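You operate a simulated robot arm through the tools that you are given. There is no shell and no other tool.

Carry out the task below with a simulated robot arm. There is one attempt and no reset: what you move stays moved.

## Task
Seal the teal tub on the red press.
Fine: Stand it in the middle of the slide, lay its lid on, slide it in, push the lever down and up again, slide it out; its disc stays in. Count it: red slider to 4.

Only the result counts: the job must be done as asked and must still hold three seconds after the hand-in. Knocking over, shifting, dropping, spilling or breaking anything else fails it. Lids that push on must go on centred and level and be pressed home; caps that screw on are set level and turned clockwise until they are tight.

## Robot
A 6-joint arm with a two-finger gripper, fixed in place. Base frame: the origin is at the foot of the arm, x ahead of it, y to its left, z up. Readings come in m, degrees, newtons and seconds.
Its first joint turns from -166.0 to 166.0 degrees. Payload 2.45 kg.
The tool frame sits at the grasp point between the pads (the TCP): z along the fingers, y along the line on which they close. The tips reach 0.02 m beyond it. The gripper opens to 0.14 m. The gripper's body begins 0.168 m behind the TCP.
Orientation is told as [roll, pitch, yaw] about the base's x, y, z axes, in that order, counted from this pose: with the fingers straight down and closing along the base's y, the tool's x points along the base's -x, its y along +y and its z along -z.

## Interface
- The arm moves only by the tool jog_arm. Its argument "series" is a list of rows, each an object of numbers (a shift or turn left out is 0, a gripper value left out holds the last): "hand": the finger opening in m, from 0 to 0.14; "dx", "dy", "dz": the shift along the tool's x, y, z in m; "wx", "wy", "wz": the turn, a rotation vector about the tool's x, y, z in degrees. In form: [{"hand": .., "dx": .., "dy": .., "dz": .., "wx": .., "wy": .., "wz": ..}, ...]. A call has 1 to 20 rows; each row shifts and turns the commanded pose from where the row before left it, along the tool's axes as they then stand. Each row takes 0.2 s and may step no farther than 0.05 m and 8.6 degrees from the row before; otherwise, or with a gripper value out of range, the whole call is refused. A pose out of reach is approached as far as the arm can. The call stops where the force on the tool passes 60 N (or 10 N more than at its start, if that is more) or the arm is blocked; 0.2 s more then pass. The fingers move at their own pace (about 0.045 m/s each) and stop on an object; they squeeze with about 25 N. The grip force told is the motor's: it shows also when the fingers shut on nothing. Time passes only in rows, and 0.2 s behind the last, so rows that do not move let the fingers close. It gives the time, the measured TCP pose, the force on the tool (base axes), the opening and the grip force at its end, in the units of the frame above (readings bear some noise), with the torque about the TCP (base axes, N m) and any sound that the robot's microphone picked up, and new pictures: "views" is both (left out), scene, wrist or none.
- Cameras (640 x 400 px; columns grow to the right, rows downward): "scene" is fixed at [0.2207, -0.5007, 1.5549]; the picture's right is [0.52, -0.86, 0.00], its down [-0.45, -0.27, -0.85] and it looks along [0.73, 0.44, -0.52] (base axes); focal length 329 px, centre (320, 200). "wrist" rides on the gripper at [0.078, 0.011, -0.209] in the tool frame; the picture's right is [-0.14, 0.99, 0.00], its down [-0.92, -0.13, -0.37] and it looks along [-0.37, -0.05, 0.93] (tool axes); focal length 280 px, centre (320, 200). There is no depth. A picture from a camera that has moved, and an enlarged one, comes with that camera's place and axes in the base frame and with its lens.
- close_up(camera, box): a new picture of the part [left, top, right, bottom] of that camera's present view, enlarged. The clock stands still meanwhile.
- job_done(): hands the job in; it is judged then, once.

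Nothing tells you positions but the pictures and the camera data. Unless the task says otherwise, let go and move clear before handing in.

The tools are called after ">>>" as a command line: name --argument value ..., lists and objects as JSON in quotes. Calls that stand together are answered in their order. jog_arm: Moves the arm, as the interface text tells. Its arguments: {"type":"object","properties":{"series":{"type":"array","items":{"type":"object","properties":{"hand":{"type":"number"},"dx":{"type":"number"},"dy":{"type":"number"},"dz":{"type":"number"},"wx":{"type":"number"},"wy":{"type":"number"},"wz":{"type":"number"}}}},"views":{"type":"string","enum":["both","scene","wrist","none"]}},"required":["series"]} The other tools are called the same way: close_up (camera, box) takes an enlarged picture of a part of a camera's view; job_done () hands the job in.

At the start:

```text
clock: 0.0
ee_pos: [0.6765, 0.1448, 1.3302]
orientation: [0.0, 0.1, 0.1]
force: [1.1, 0.5, 0.4]
moment: [0.05, -0.02, 0.01]
grip_width: 0.1399
gripper_force: 0.0
```

scene: 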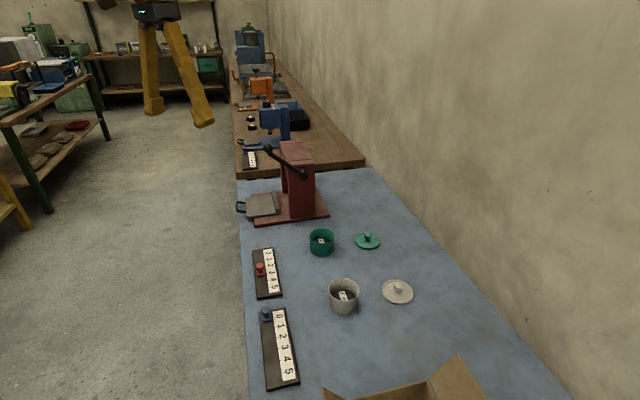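
wrist: 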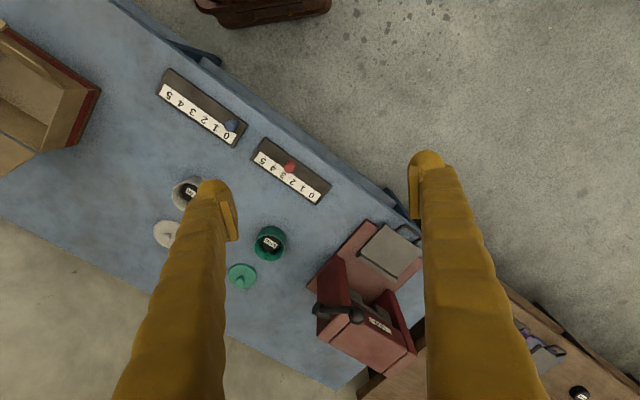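

I see a blue table with a red press, a teal tub and its lid, a grey tub and lid, and two slider counters. I'll enlarge the views to find positions before moving anything.

>>> close_up --camera "scene" --box '[220, 130, 420, 255]'

>>> close_up --camera "scene" --box '[230, 220, 430, 345]'

>>> close_up --camera "wrist" --box '[220, 120, 460, 270]'

>>> close_up --camera "wrist" --box '[210, 200, 450, 350]'

```text
3.20 times, centred on (320, 192) of scene
camera zoom: at [0.2207, -0.5007, 1.5549], right [0.52, -0.86, 0.0], down [-0.45, -0.27, -0.85], along [0.73, 0.44, -0.52], focal length 1052 px, centre (320, 224)
```

zoom: 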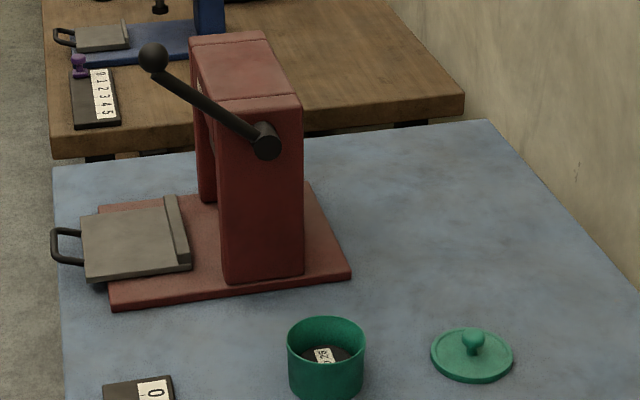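

```text
3.20 times, centred on (330, 282) of scene
camera zoom: at [0.2207, -0.5007, 1.5549], right [0.52, -0.86, 0.0], down [-0.45, -0.27, -0.85], along [0.73, 0.44, -0.52], focal length 1052 px, centre (288, -64)
```

zoom: 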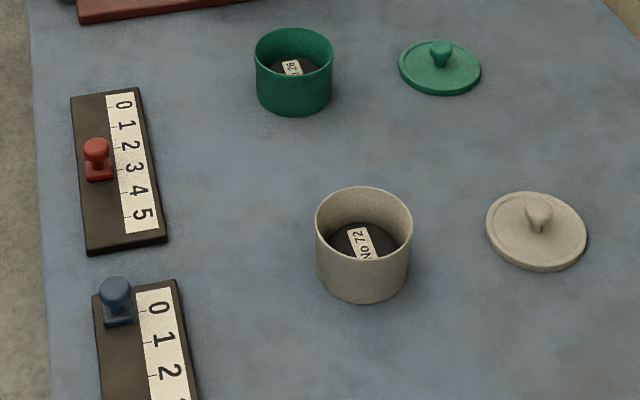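

```text
2.67 times, centred on (340, 195) of wrist
camera zoom: at [0.5987, 0.1562, 1.5389], right [0.14, 0.99, 0.0], down [0.92, -0.13, 0.37], along [0.37, -0.05, -0.93], focal length 748 px, centre (267, 213)
```

zoom: 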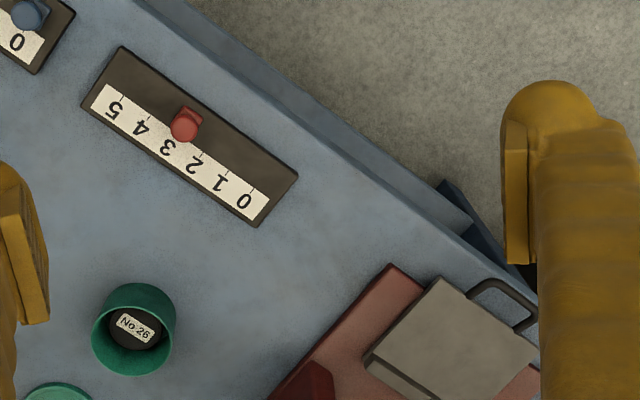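

```text
2.67 times, centred on (330, 275) of wrist
camera zoom: at [0.5987, 0.1562, 1.5389], right [0.14, 0.99, 0.0], down [0.92, -0.13, 0.37], along [0.37, -0.05, -0.93], focal length 748 px, centre (293, 0)
```

zoom: 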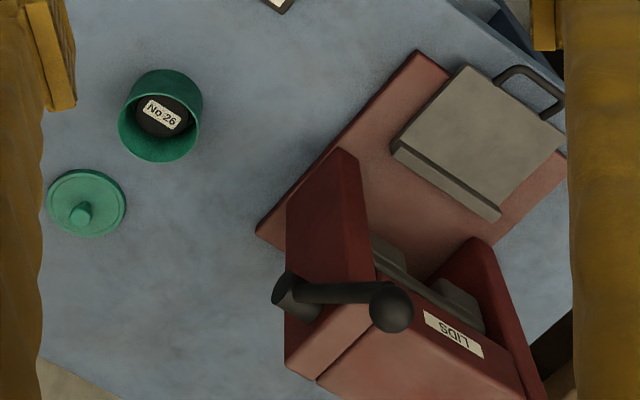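

The scene puts the table top at about z = 0.80, the tub near (0.98, -0.04), the lid near (1.11, -0.16) and the press slide near (1.07, 0.29). I'll move towards the tub side, staying high, to see better and test the reach.

>>> jog_arm --series '[{"dx": -0.03, "dy": -0.031, "dz": 0.02, "hand": 0.14}, {"dx": -0.03, "dy": -0.031, "dz": 0.02}, {"dx": -0.03, "dy": -0.031, "dz": 0.02}, {"dx": -0.03, "dy": -0.031, "dz": 0.02}, {"dx": -0.03, "dy": -0.031, "dz": 0.02}, {"dx": -0.03, "dy": -0.031, "dz": 0.02}, {}]'

```text
clock: 1.6
ee_pos: [0.8582, -0.0405, 1.2084]
orientation: [0.0, 0.0, -0.1]
force: [-0.6, 0.6, -0.2]
moment: [0.0, -0.02, 0.01]
grip_width: 0.1399
gripper_force: 0.1
camera wrist: at [0.7797, -0.0286, 1.4192], right [0.14, 0.99, 0.0], down [0.92, -0.13, 0.37], along [0.37, -0.05, -0.93], focal length 280 px, centre (320, 200)
```

scene: 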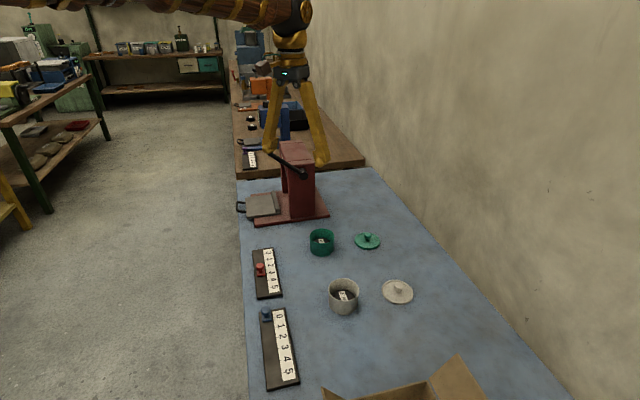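
wrist: 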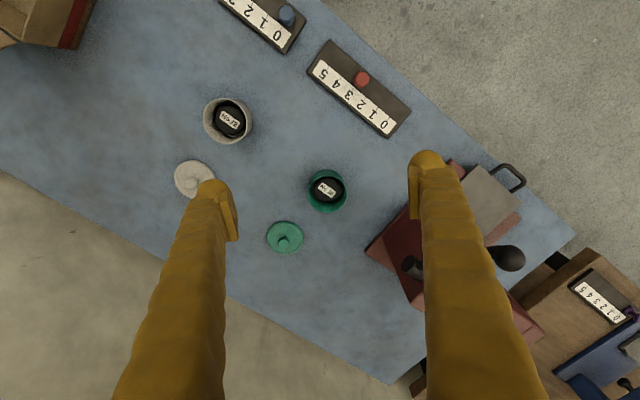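

The second view confirms the lid is at about (1.114, -0.164). I'll test the reach above it at a safe height.

>>> jog_arm --series '[{"dx": -0.035, "dy": -0.022, "dz": 0.02}, {"dx": -0.035, "dy": -0.022, "dz": 0.02}, {"dx": -0.035, "dy": -0.022, "dz": 0.02}, {"dx": -0.035, "dy": -0.022, "dz": 0.02}, {"dx": -0.035, "dy": -0.022, "dz": 0.02}, {"dx": -0.03, "dy": -0.014, "dz": 0.02}, {"dx": -0.03, "dy": 0, "dz": 0.02}, {}]'

```text
clock: 3.4
ee_pos: [1.0945, -0.1657, 1.0693]
orientation: [0.0, 0.0, 0.0]
force: [0.1, 0.1, 0.9]
moment: [0.03, 0.0, -0.03]
grip_width: 0.1403
gripper_force: 0.0
camera wrist: at [1.0162, -0.1542, 1.2789], right [0.14, 0.99, 0.0], down [0.92, -0.13, 0.37], along [0.37, -0.05, -0.93], focal length 280 px, centre (320, 200)
```

scene: 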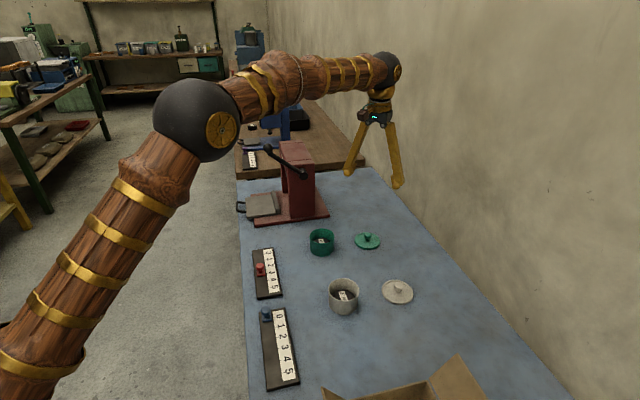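
wrist: 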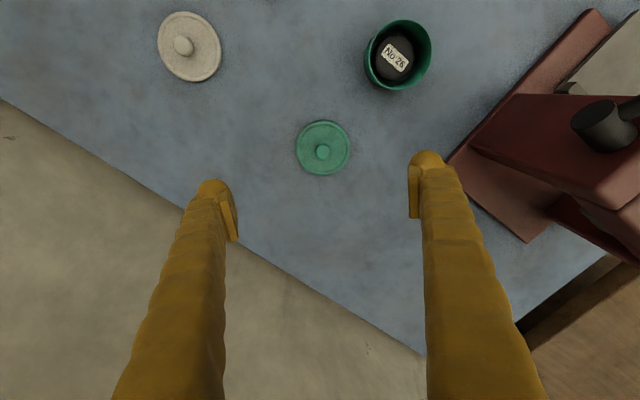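

The arm reaches this spot without trouble, so the objects are within reach. I'll go up and over to look at the press from above.

>>> jog_arm --series '[{"dz": -0.045}, {"dz": -0.045}, {"dz": -0.045, "dx": 0.02}, {"dz": -0.045, "dx": 0.02}, {"dz": -0.045, "dx": 0.02}, {"dz": -0.03, "dx": 0.02, "dy": 0.03}, {"dz": -0.03, "dx": 0.02, "dy": 0.03}, {"dz": -0.03, "dx": 0.02, "dy": 0.03}, {"dz": -0.02, "dx": 0.02, "dy": 0.04}, {"dx": 0.02, "dy": 0.045}, {"dx": 0.02, "dy": 0.045}, {"dx": 0.02, "dy": 0.045}, {"dx": 0.01, "dy": 0.045}, {"dy": 0.045}, {"dy": 0.045}, {}]'

```text
clock: 6.8
ee_pos: [0.8814, 0.2362, 1.4049]
orientation: [-0.1, 0.0, 0.0]
force: [-0.6, 0.5, 0.2]
moment: [-0.01, -0.03, 0.0]
grip_width: 0.1399
gripper_force: 0.0
camera wrist: at [0.8033, 0.2472, 1.6148], right [0.14, 0.99, 0.0], down [0.92, -0.13, 0.37], along [0.37, -0.05, -0.93], focal length 280 px, centre (320, 200)
```

scene: 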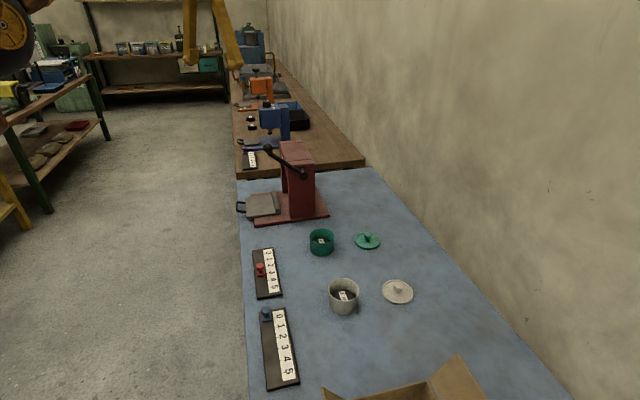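
wrist: 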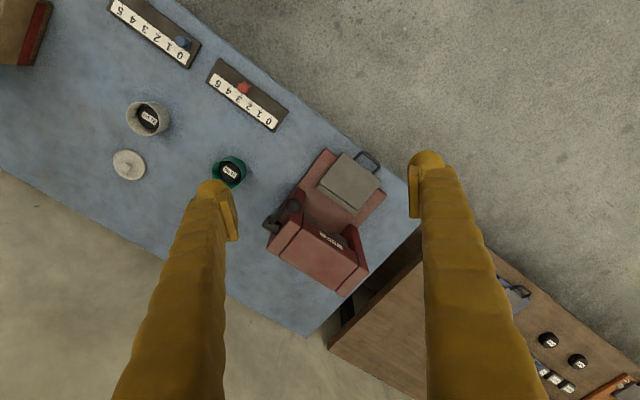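

>>> close_up --camera "wrist" --box '[240, 130, 400, 230]'

>>> close_up --camera "wrist" --box '[240, 200, 400, 300]'

>>> close_up --camera "scene" --box '[230, 130, 342, 200]'

>>> close_up --camera "scene" --box '[230, 170, 342, 240]'

```text
4.00 times, centred on (320, 180) of wrist
camera zoom: at [0.8033, 0.2472, 1.6148], right [0.14, 0.99, 0.0], down [0.92, -0.13, 0.37], along [0.37, -0.05, -0.93], focal length 1122 px, centre (320, 280)
```

zoom: 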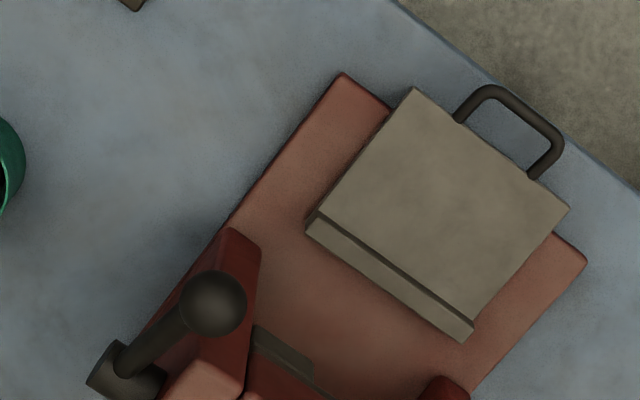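

```text
4.00 times, centred on (320, 250) of wrist
camera zoom: at [0.8033, 0.2472, 1.6148], right [0.14, 0.99, 0.0], down [0.92, -0.13, 0.37], along [0.37, -0.05, -0.93], focal length 1122 px, centre (320, 0)
```

zoom: 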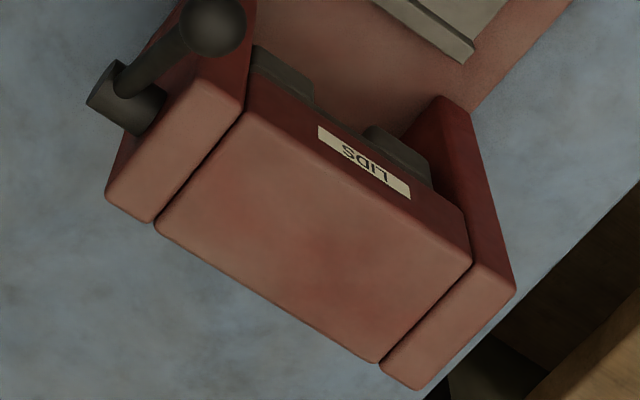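

```text
5.71 times, centred on (286, 165) of scene
camera zoom: at [0.2207, -0.5007, 1.5549], right [0.52, -0.86, 0.0], down [-0.45, -0.27, -0.85], along [0.73, 0.44, -0.52], focal length 1879 px, centre (514, 400)
```

zoom: 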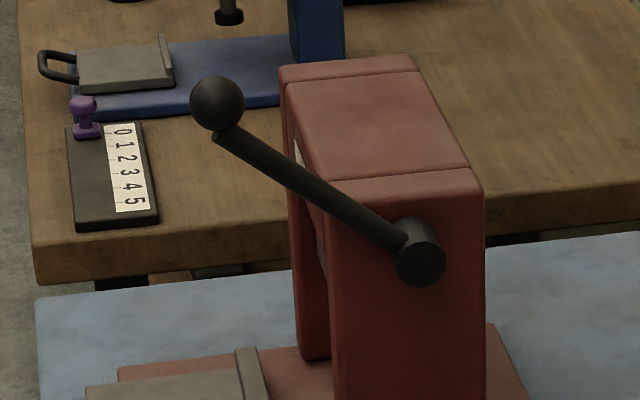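

```text
5.71 times, centred on (286, 205) of scene
camera zoom: at [0.2207, -0.5007, 1.5549], right [0.52, -0.86, 0.0], down [-0.45, -0.27, -0.85], along [0.73, 0.44, -0.52], focal length 1879 px, centre (514, 171)
```

zoom: 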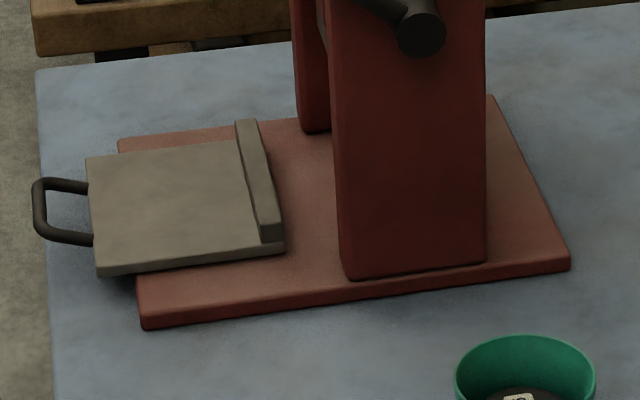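

From two views I get these estimates:
- **Slide plate:** top at z ≈ 0.834, with corners near (0.979, 0.288) and (1.085, 0.392). It slides in along about (0.70, -0.71).
- **Lever:** knob near (0.997, 0.168, 1.139).

I'll turn the gripper to line up with the press and go look at the tub.

>>> jog_arm --series '[{"wz": 7.6}, {"wz": 7.6}, {"wz": 7.6}, {"wz": 7.6}, {"wz": 7.6}, {"wz": 7.7}, {"dx": -0.039, "dy": -0.03}, {"dx": -0.039, "dy": -0.03}, {"dx": -0.039, "dy": -0.03}, {"dx": -0.04, "dy": -0.03}, {"dz": 0.045}, {"dz": 0.045}, {"dz": 0.045}, {"dz": 0.045}, {"dz": 0.045}, {"dz": 0.045}, {}]'

```text
clock: 10.4
ee_pos: [0.9043, 0.0376, 1.1351]
orientation: [-0.1, 0.0, -45.7]
force: [-0.3, 0.2, -0.4]
moment: [0.04, 0.01, -0.02]
grip_width: 0.14
gripper_force: 0.0
camera wrist: at [0.8584, 0.1034, 1.3436], right [0.8, 0.59, 0.0], down [0.55, -0.75, 0.37], along [0.22, -0.3, -0.93], focal length 280 px, centre (320, 200)
```

scene: 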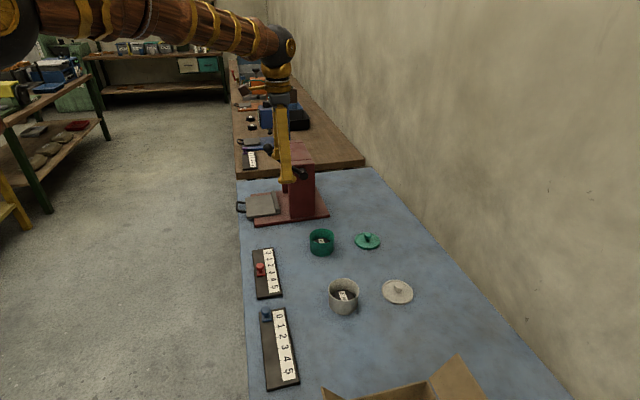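
wrist: 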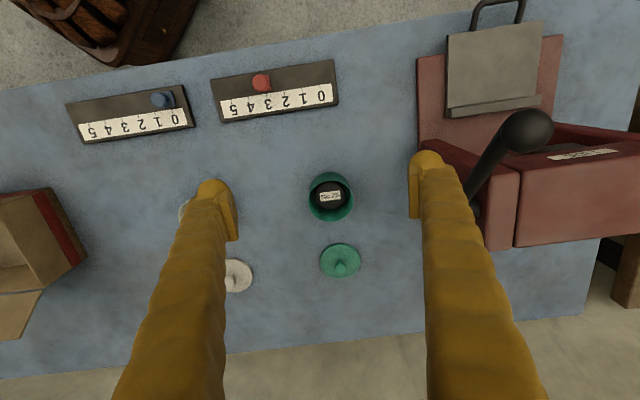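

The gripper is now lined up with the press. I'll enlarge the tub, lid, press slide and red counter.

>>> close_up --camera "wrist" --box '[280, 150, 408, 230]'

>>> close_up --camera "wrist" --box '[280, 215, 408, 295]'

>>> close_up --camera "wrist" --box '[400, 0, 592, 120]'

>>> close_up --camera "wrist" --box '[200, 50, 360, 150]'

>>> close_up --camera "scene" --box '[296, 215, 392, 275]'

>>> close_up --camera "scene" --box '[230, 240, 310, 290]'

```text
5.00 times, centred on (344, 190) of wrist
camera zoom: at [0.8584, 0.1034, 1.3436], right [0.8, 0.59, 0.0], down [0.55, -0.75, 0.37], along [0.22, -0.3, -0.93], focal length 1402 px, centre (200, 250)
```

zoom: 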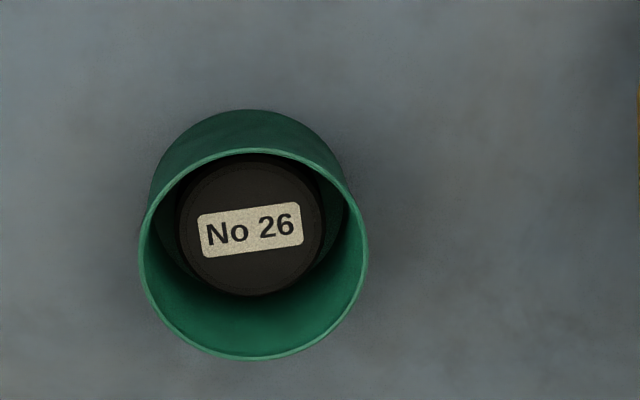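

```text
5.00 times, centred on (344, 255) of wrist
camera zoom: at [0.8584, 0.1034, 1.3436], right [0.8, 0.59, 0.0], down [0.55, -0.75, 0.37], along [0.22, -0.3, -0.93], focal length 1402 px, centre (200, -75)
```

zoom: 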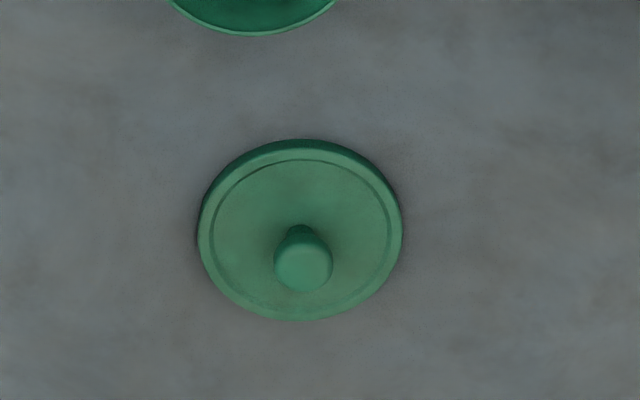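

```text
3.33 times, centred on (496, 60) of wrist
camera zoom: at [0.8584, 0.1034, 1.3436], right [0.8, 0.59, 0.0], down [0.55, -0.75, 0.37], along [0.22, -0.3, -0.93], focal length 935 px, centre (-267, 667)
```

zoom: 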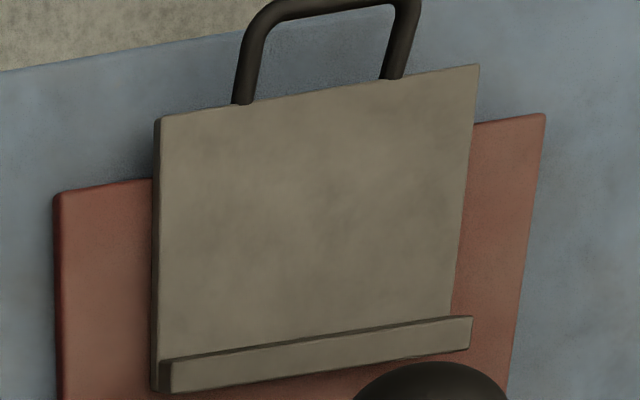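

```text
4.00 times, centred on (280, 100) of wrist
camera zoom: at [0.8584, 0.1034, 1.3436], right [0.8, 0.59, 0.0], down [0.55, -0.75, 0.37], along [0.22, -0.3, -0.93], focal length 1122 px, centre (480, 600)
```

zoom: 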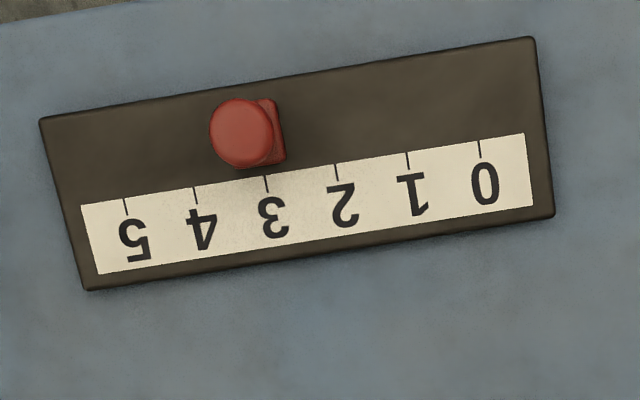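

```text
6.67 times, centred on (344, 245) of scene
camera zoom: at [0.2207, -0.5007, 1.5549], right [0.52, -0.86, 0.0], down [-0.45, -0.27, -0.85], along [0.73, 0.44, -0.52], focal length 2192 px, centre (160, -100)
```

zoom: 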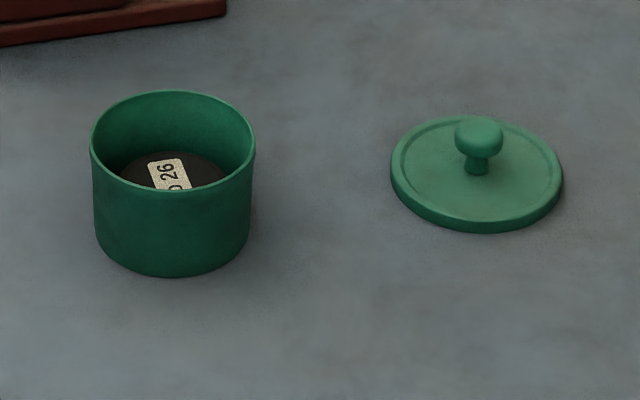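

```text
8.00 times, centred on (270, 265) of scene
camera zoom: at [0.2207, -0.5007, 1.5549], right [0.52, -0.86, 0.0], down [-0.45, -0.27, -0.85], along [0.73, 0.44, -0.52], focal length 2630 px, centre (720, -320)
```

zoom: 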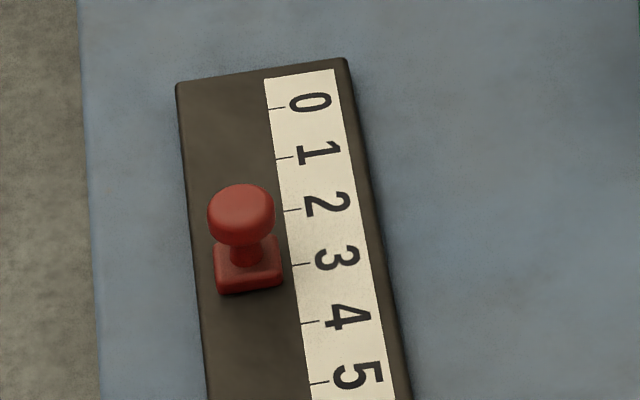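

The red slider stands at 3. The tub rim centre is at about (0.990, -0.044, 0.861) with an outer diameter of about 0.085 m, and the table top is near z = 0.807. I'll move above the tub and check alignment.

>>> jog_arm --series '[{"dx": -0.04, "dy": 0.0015}, {"dx": -0.04, "dy": 0.0015}, {"dx": -0.0382, "dy": 0.0014}, {"dz": 0.045}, {"dz": 0.045}, {"dz": 0.045}, {"dz": 0.04}, {}]'

```text
clock: 12.2
ee_pos: [0.9916, -0.044, 0.9625]
orientation: [0.0, 0.0, -45.7]
force: [-0.7, -0.1, 0.4]
moment: [0.03, -0.02, 0.02]
grip_width: 0.14
gripper_force: 0.1
camera wrist: at [0.9451, 0.0218, 1.172], right [0.8, 0.59, 0.0], down [0.55, -0.75, 0.37], along [0.22, -0.3, -0.93], focal length 280 px, centre (320, 200)
```

scene: 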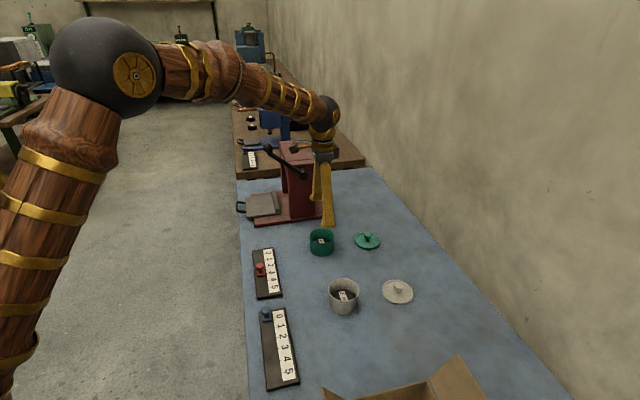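
wrist: 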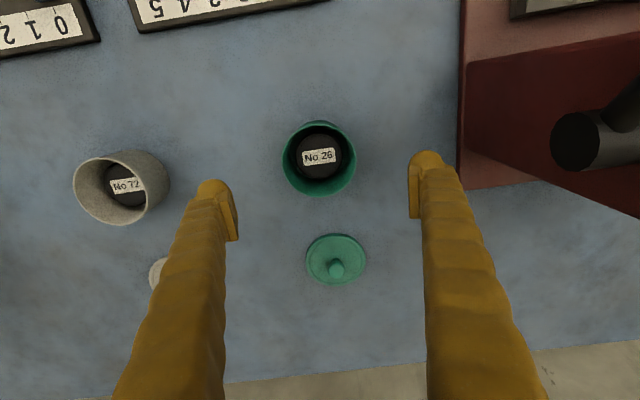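

The tub is centred under the gripper to within a few millimetres. I'll lower around it and close gently.

>>> jog_arm --series '[{"dx": 0.003, "dz": 0.04}, {"dz": 0.04}, {"dz": 0.03}, {"dz": 0.0145}, {}, {"hand": 0.07}, {}, {}, {}, {}, {}]'

```text
clock: 14.6
ee_pos: [0.9884, -0.0406, 0.8355]
orientation: [0.1, 0.0, -45.8]
force: [0.9, -0.7, 0.6]
moment: [0.0, -0.02, -0.01]
grip_width: 0.0928
gripper_force: 25.0
camera wrist: at [0.9419, 0.0232, 1.0451], right [0.8, 0.59, 0.0], down [0.55, -0.75, 0.37], along [0.22, -0.3, -0.93], focal length 280 px, centre (320, 200)
```

scene: 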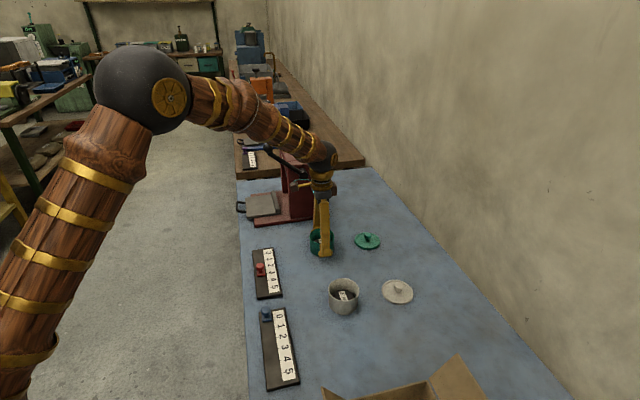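
wrist: 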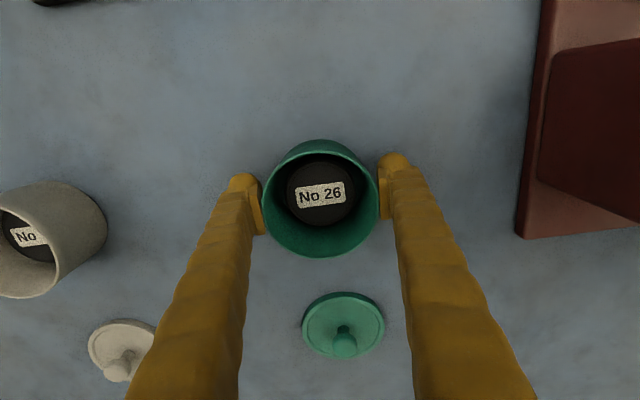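

The fingers stopped at 0.093 m with 25 N. I'll check the grip up close before lifting.

>>> close_up --camera "wrist" --box '[220, 120, 420, 245]'

>>> close_up --camera "scene" --box '[280, 190, 376, 265]'

```text
3.20 times, centred on (320, 182) of wrist
camera zoom: at [0.9419, 0.0232, 1.0451], right [0.8, 0.59, 0.0], down [0.55, -0.75, 0.37], along [0.22, -0.3, -0.93], focal length 897 px, centre (320, 256)
```

zoom: 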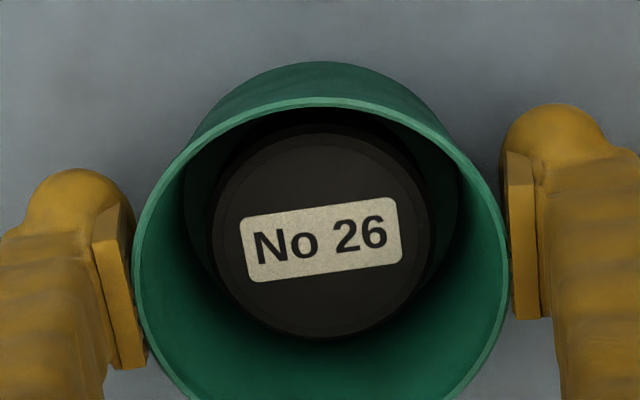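

```text
5.33 times, centred on (328, 228) of scene
camera zoom: at [0.2207, -0.5007, 1.5549], right [0.52, -0.86, 0.0], down [-0.45, -0.27, -0.85], along [0.73, 0.44, -0.52], focal length 1754 px, centre (277, 53)
```

zoom: 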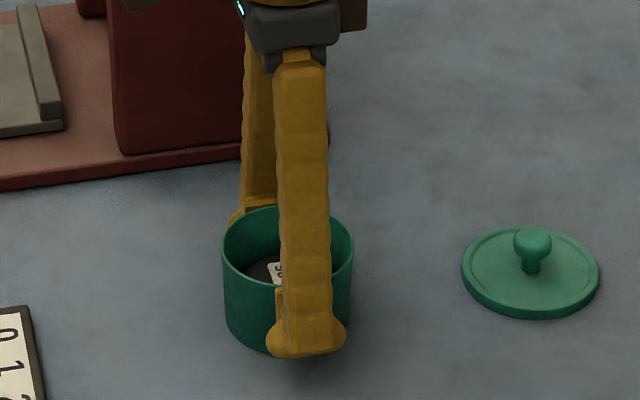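

The right pad seems to have a small gap, so I'll give the fingers more time and re-check the opening.

>>> jog_arm --series '[{"hand": 0.06}, {}, {}, {}, {}]' --views "wrist"

```text
clock: 15.8
ee_pos: [0.9883, -0.0423, 0.8357]
orientation: [0.0, 0.0, -45.7]
force: [0.0, -0.5, 2.3]
moment: [0.01, 0.02, 0.01]
grip_width: 0.0929
gripper_force: 24.5
camera wrist: at [0.9419, 0.0232, 1.0452], right [0.8, 0.59, 0.0], down [0.55, -0.75, 0.37], along [0.22, -0.3, -0.93], focal length 280 px, centre (320, 200)
```

wrist: 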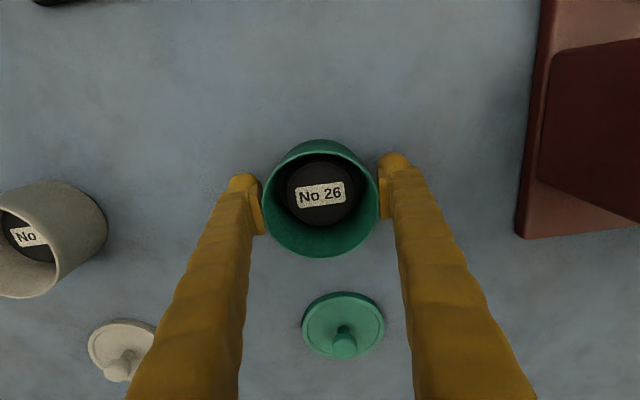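

The grip is stable. I'll lift a little and check that the tub comes along level.

>>> jog_arm --series '[{"dz": -0.01}, {"dz": -0.02}, {"dz": -0.02}, {}, {}]'

>>> close_up --camera "scene" --box '[280, 170, 376, 245]'

```text
clock: 17.0
ee_pos: [0.9887, -0.0407, 0.8851]
orientation: [0.0, 0.0, -45.6]
force: [-0.5, 1.1, -1.5]
moment: [0.0, -0.01, -0.01]
grip_width: 0.0926
gripper_force: 25.9
camera wrist: at [0.9419, 0.0232, 1.0947], right [0.8, 0.59, 0.0], down [0.55, -0.75, 0.37], along [0.22, -0.3, -0.93], focal length 280 px, centre (320, 200)
```

scene: 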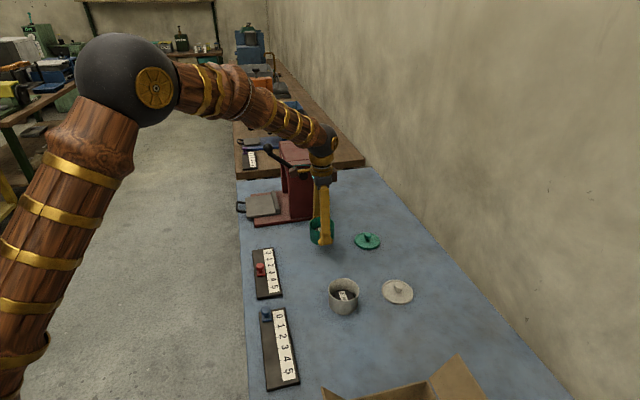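
wrist: 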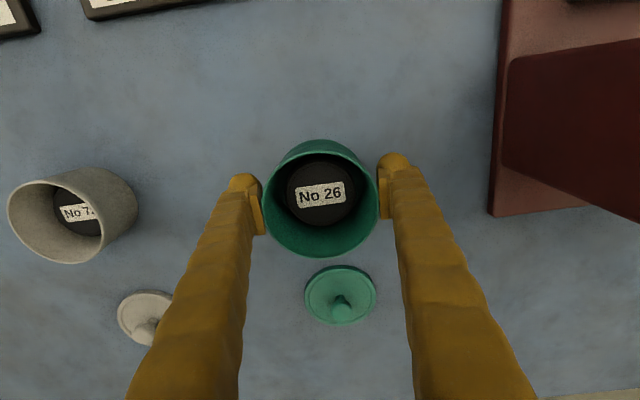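

```text
5.33 times, centred on (328, 208) of scene
camera zoom: at [0.2207, -0.5007, 1.5549], right [0.52, -0.86, 0.0], down [-0.45, -0.27, -0.85], along [0.73, 0.44, -0.52], focal length 1754 px, centre (277, 160)
```

zoom: 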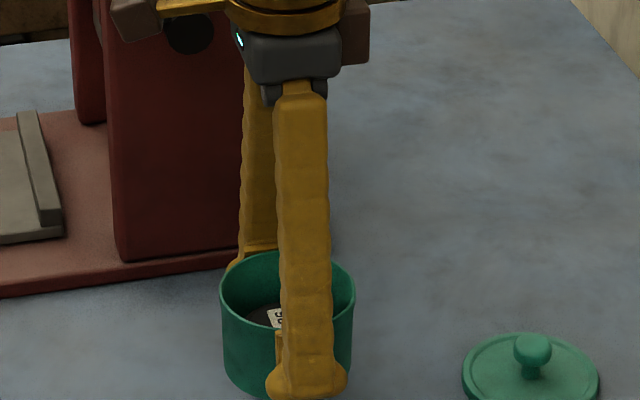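

The tub is lifted and level. I'll raise it, swing outward around the lever, and bring it across to the slide's outer end, then look.

>>> jog_arm --series '[{"dz": -0.03}, {"dz": -0.03}, {"dx": 0.035}, {"dx": 0.035}, {"dx": 0.035}, {"dx": 0.035}, {"dx": 0.035}, {"dx": 0.035}, {"dx": 0.035}, {"dx": 0.035}, {"dy": 0.035}, {"dy": 0.035}, {"dy": 0.035}, {"dy": 0.035}, {"dy": 0.035}, {"dy": 0.035}, {"dy": 0.0429}, {"dy": 0.0429}, {}]'

```text
clock: 21.0
ee_pos: [1.005, 0.3659, 0.9445]
orientation: [-0.1, 0.1, -45.8]
force: [0.5, 0.2, -1.4]
moment: [0.0, 0.02, 0.01]
grip_width: 0.0923
gripper_force: 25.4
camera wrist: at [0.9582, 0.4308, 1.1533], right [0.8, 0.59, 0.0], down [0.55, -0.75, 0.37], along [0.22, -0.3, -0.93], focal length 280 px, centre (320, 200)
```

scene: 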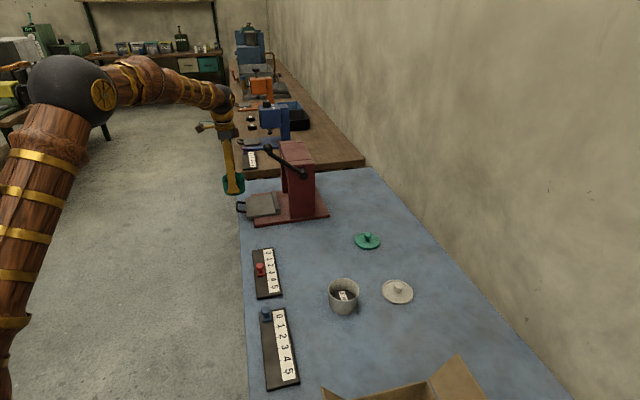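
wrist: 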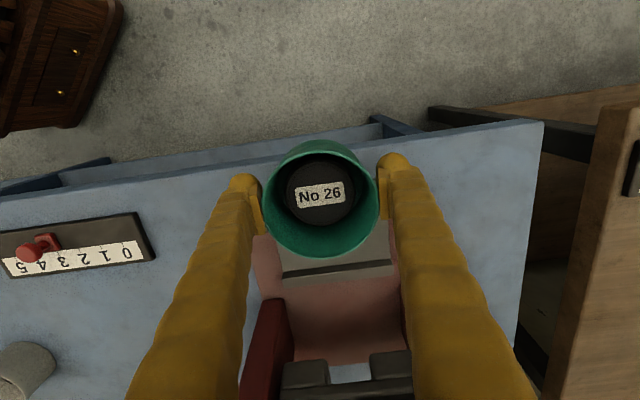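

The tub is hovering just outside the slide. I'll zoom in to measure the slide edges and stop ridge.

>>> close_up --camera "wrist" --box '[240, 190, 432, 310]'

>>> close_up --camera "wrist" --box '[220, 280, 412, 400]'

>>> close_up --camera "scene" --box '[200, 130, 328, 225]'

```text
3.33 times, centred on (336, 250) of wrist
camera zoom: at [0.9582, 0.4308, 1.1533], right [0.8, 0.59, 0.0], down [0.55, -0.75, 0.37], along [0.22, -0.3, -0.93], focal length 935 px, centre (267, 33)
```

zoom: 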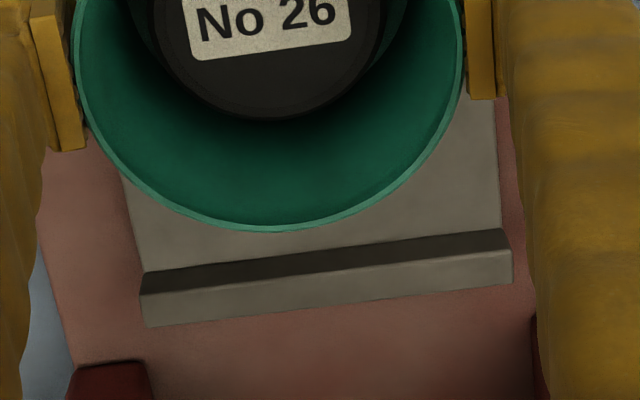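

```text
3.33 times, centred on (316, 340) of wrist
camera zoom: at [0.9582, 0.4308, 1.1533], right [0.8, 0.59, 0.0], down [0.55, -0.75, 0.37], along [0.22, -0.3, -0.93], focal length 935 px, centre (333, -267)
```

zoom: 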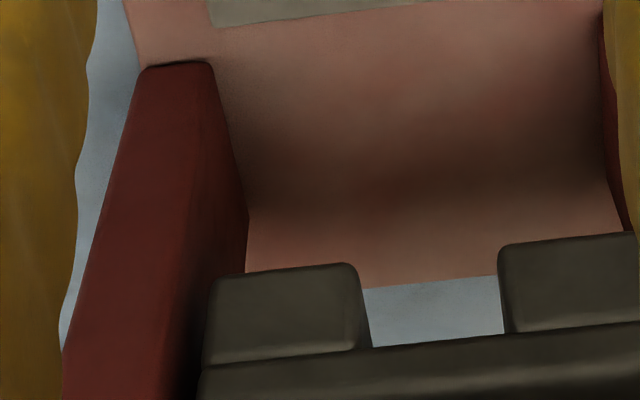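

```text
4.21 times, centred on (264, 178) of scene
camera zoom: at [0.2207, -0.5007, 1.5549], right [0.52, -0.86, 0.0], down [-0.45, -0.27, -0.85], along [0.73, 0.44, -0.52], focal length 1384 px, centre (556, 295)
```

zoom: 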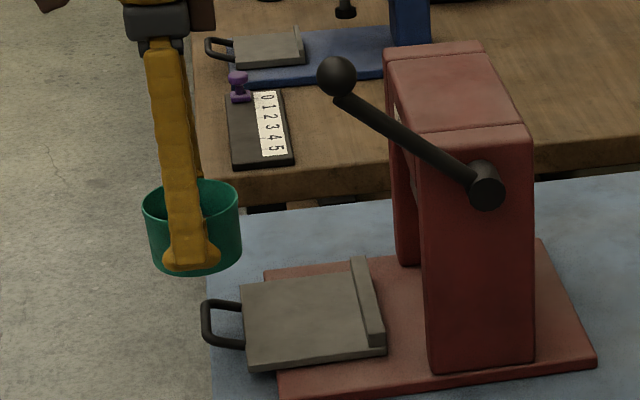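

The ridge face line puts the slide's usable centre at about (1.071, 0.300). I'll move the tub over it and lower most of the way, then check.

>>> jog_arm --series '[{"dx": -0.032}, {"dx": -0.032}, {"dx": -0.031, "dy": 0.0013}, {}, {"dz": 0.035}, {"dz": 0.03}, {}]'

>>> close_up --camera "scene" --box '[220, 155, 332, 225]'

>>> close_up --camera "wrist" --box '[220, 90, 428, 220]'

```text
clock: 22.6
ee_pos: [1.0727, 0.2981, 0.8809]
orientation: [-0.1, 0.0, -45.7]
force: [0.1, -0.2, -0.8]
moment: [-0.03, -0.03, -0.01]
grip_width: 0.0923
gripper_force: 25.1
camera wrist: at [1.0254, 0.364, 1.0899], right [0.81, 0.59, 0.0], down [0.55, -0.75, 0.37], along [0.22, -0.3, -0.93], focal length 280 px, centre (320, 200)
```

scene: 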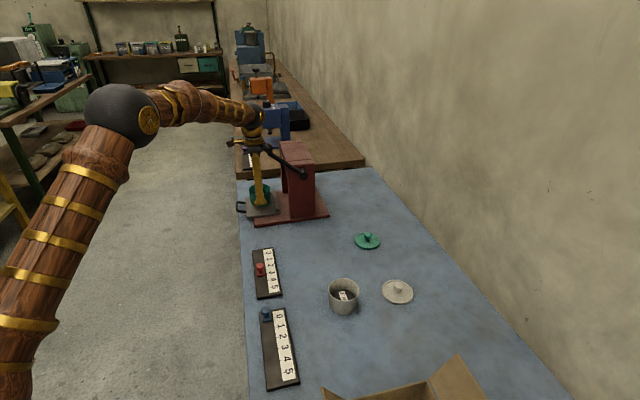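
wrist: 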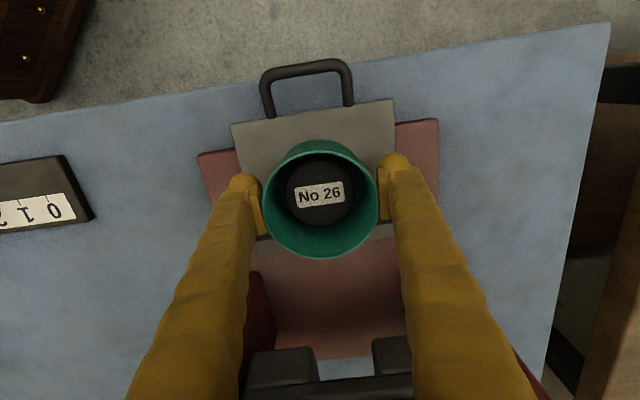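

```text
5.71 times, centred on (276, 190) of scene
camera zoom: at [0.2207, -0.5007, 1.5549], right [0.52, -0.86, 0.0], down [-0.45, -0.27, -0.85], along [0.73, 0.44, -0.52], focal length 1879 px, centre (571, 257)
```

zoom: 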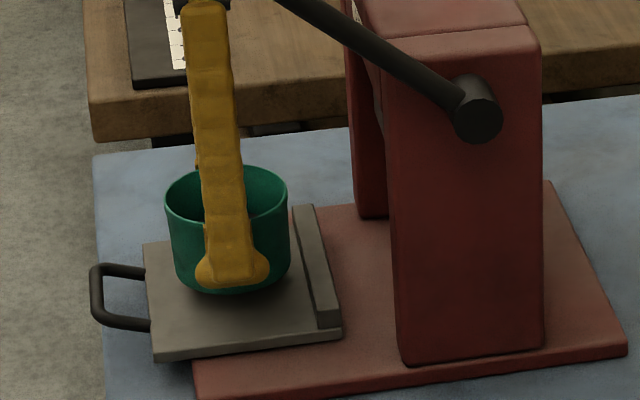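

```text
3.08 times, centred on (324, 155) of wrist
camera zoom: at [1.0254, 0.364, 1.0899], right [0.81, 0.59, 0.0], down [0.55, -0.75, 0.37], along [0.22, -0.3, -0.93], focal length 863 px, centre (308, 338)
```

zoom: 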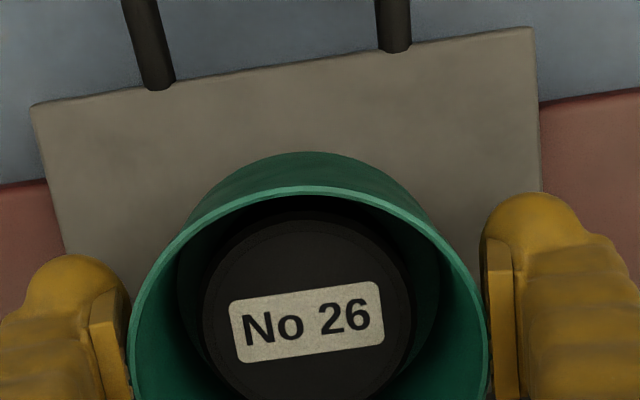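

The tub centre is about 0.058 m from the slide's outer edge, about 0.051 m from the ridge and centred side to side. I'll lower it gently until it touches.

>>> jog_arm --series '[{"dz": 0.008}, {"dz": 0.006}, {}]' --views "none"

>>> jog_arm --series '[{"dz": 0.0015}, {}]' --views "none"

>>> jog_arm --series '[{"dz": 0.0015}, {}]' --views "none"

```text
clock: 23.4
ee_pos: [1.0732, 0.2986, 0.8656]
orientation: [-0.1, 0.0, -45.9]
force: [-0.1, -0.5, -1.7]
moment: [0.01, 0.05, 0.0]
grip_width: 0.0925
gripper_force: 25.1
```

```text
clock: 24.0
ee_pos: [1.0717, 0.2998, 0.8641]
orientation: [-0.1, 0.1, -45.6]
force: [-0.4, 0.7, -0.5]
moment: [0.03, 0.01, 0.0]
grip_width: 0.0924
gripper_force: 24.7
```

```text
clock: 24.6
ee_pos: [1.0712, 0.2987, 0.8634]
orientation: [0.1, 0.1, -45.7]
force: [0.3, -1.6, 17.7]
moment: [-0.05, 0.03, 0.0]
grip_width: 0.0923
gripper_force: 25.3
```

The tub touched the slide (17.7 N). I'll ease the load, open the fingers, and lift straight up.

>>> jog_arm --series '[{"dz": -0.001}, {"hand": 0.1}, {}, {"hand": 0.14}, {}, {}, {}]' --views "none"

>>> jog_arm --series '[{"dz": -0.02}, {"dz": -0.04}, {"dz": -0.04}, {}]'

>>> close_up --camera "wrist" --box '[220, 80, 428, 210]'

>>> close_up --camera "scene" --box '[220, 155, 332, 225]'

```text
clock: 26.2
ee_pos: [1.0718, 0.2989, 0.864]
orientation: [0.0, -0.1, -45.7]
force: [-0.8, 0.7, 0.3]
moment: [0.01, -0.01, 0.02]
grip_width: 0.1398
gripper_force: 0.0
```

```text
clock: 27.2
ee_pos: [1.0742, 0.3001, 0.9637]
orientation: [0.0, -0.1, -45.7]
force: [0.0, 0.6, -0.3]
moment: [0.0, -0.05, 0.01]
grip_width: 0.1401
gripper_force: 0.1
camera wrist: at [1.0268, 0.3652, 1.1736], right [0.8, 0.59, 0.0], down [0.55, -0.75, 0.37], along [0.22, -0.3, -0.93], focal length 280 px, centre (320, 200)
```

scene: 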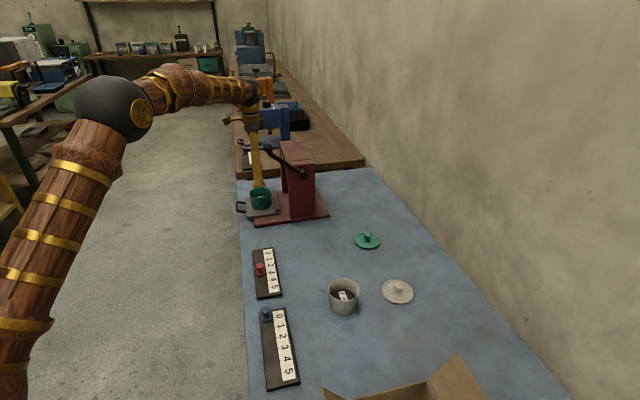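
wrist: 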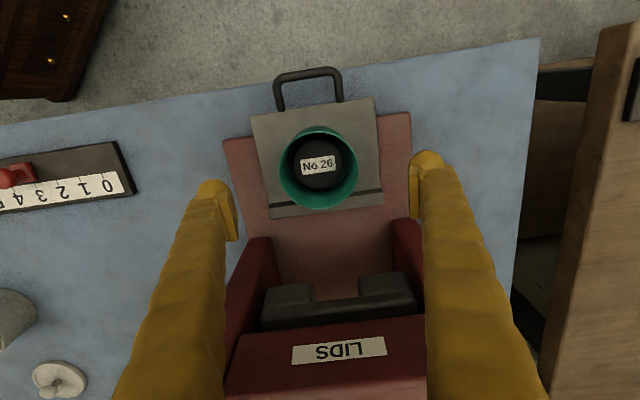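

```text
3.08 times, centred on (324, 145) of wrist
camera zoom: at [1.0268, 0.3652, 1.1736], right [0.8, 0.59, 0.0], down [0.55, -0.75, 0.37], along [0.22, -0.3, -0.93], focal length 863 px, centre (308, 369)
```

zoom: 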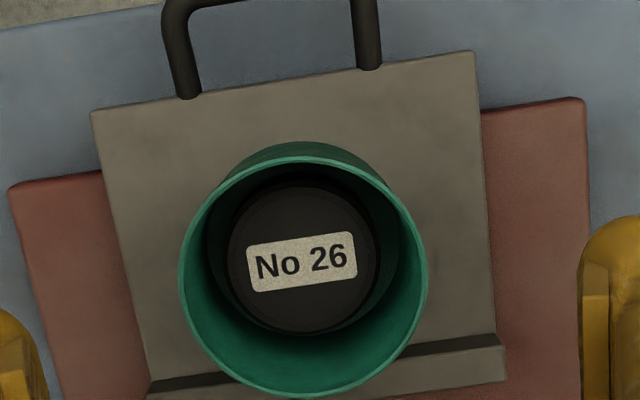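

```text
5.71 times, centred on (276, 190) of scene
camera zoom: at [0.2207, -0.5007, 1.5549], right [0.52, -0.86, 0.0], down [-0.45, -0.27, -0.85], along [0.73, 0.44, -0.52], focal length 1879 px, centre (571, 257)
```

zoom: 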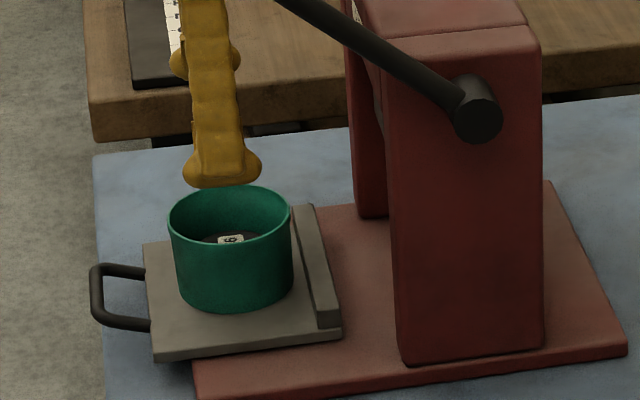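

The tub stands in the middle of the slide with its disc inside. Next I'll go around the lever to the teal lid and hover over it.

>>> jog_arm --series '[{"dx": 0.045}, {"dx": 0.045}, {"dy": -0.0422}, {"dy": -0.0422}, {"dy": -0.0422}, {"dy": -0.0422}, {"dy": -0.0422}, {"dy": -0.0422}, {"dy": -0.0423}, {"dx": -0.0446}, {"dx": -0.0446}, {"dx": -0.0446}, {"dx": -0.0446}, {"dx": -0.0446}, {"dx": -0.0446}, {"dx": -0.0446}, {"dx": -0.0446}, {"dx": -0.0446, "dz": 0.017}, {"dx": -0.0443, "dz": 0.017}, {}]'

>>> close_up --camera "wrist" --box '[240, 100, 400, 200]'

```text
clock: 31.4
ee_pos: [1.107, -0.1608, 0.9297]
orientation: [0.0, 0.0, -45.7]
force: [0.5, -0.4, 1.2]
moment: [-0.01, 0.0, 0.01]
grip_width: 0.14
gripper_force: 0.0
camera wrist: at [1.0613, -0.0967, 1.1385], right [0.8, 0.59, 0.0], down [0.55, -0.75, 0.37], along [0.22, -0.3, -0.93], focal length 280 px, centre (320, 200)
```

scene: 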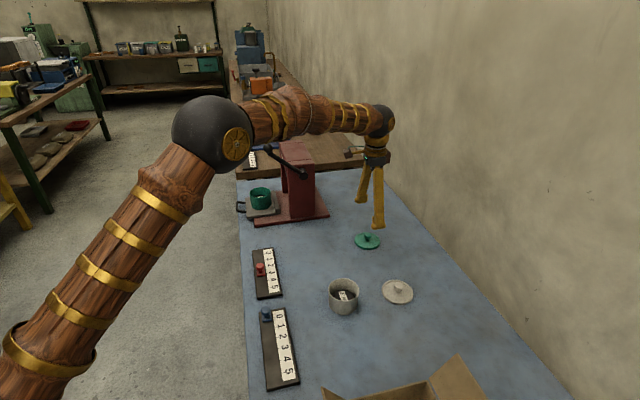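
wrist: 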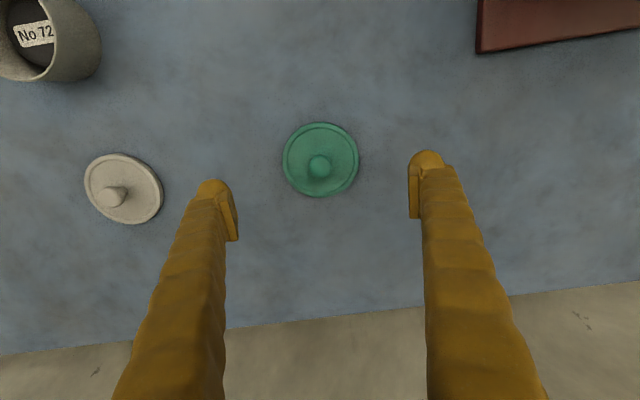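

```text
4.00 times, centred on (320, 150) of wrist
camera zoom: at [1.0613, -0.0967, 1.1385], right [0.8, 0.59, 0.0], down [0.55, -0.75, 0.37], along [0.22, -0.3, -0.93], focal length 1122 px, centre (320, 400)
```

zoom: 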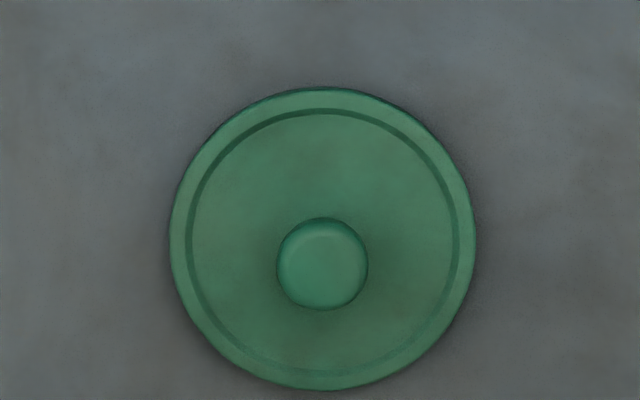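

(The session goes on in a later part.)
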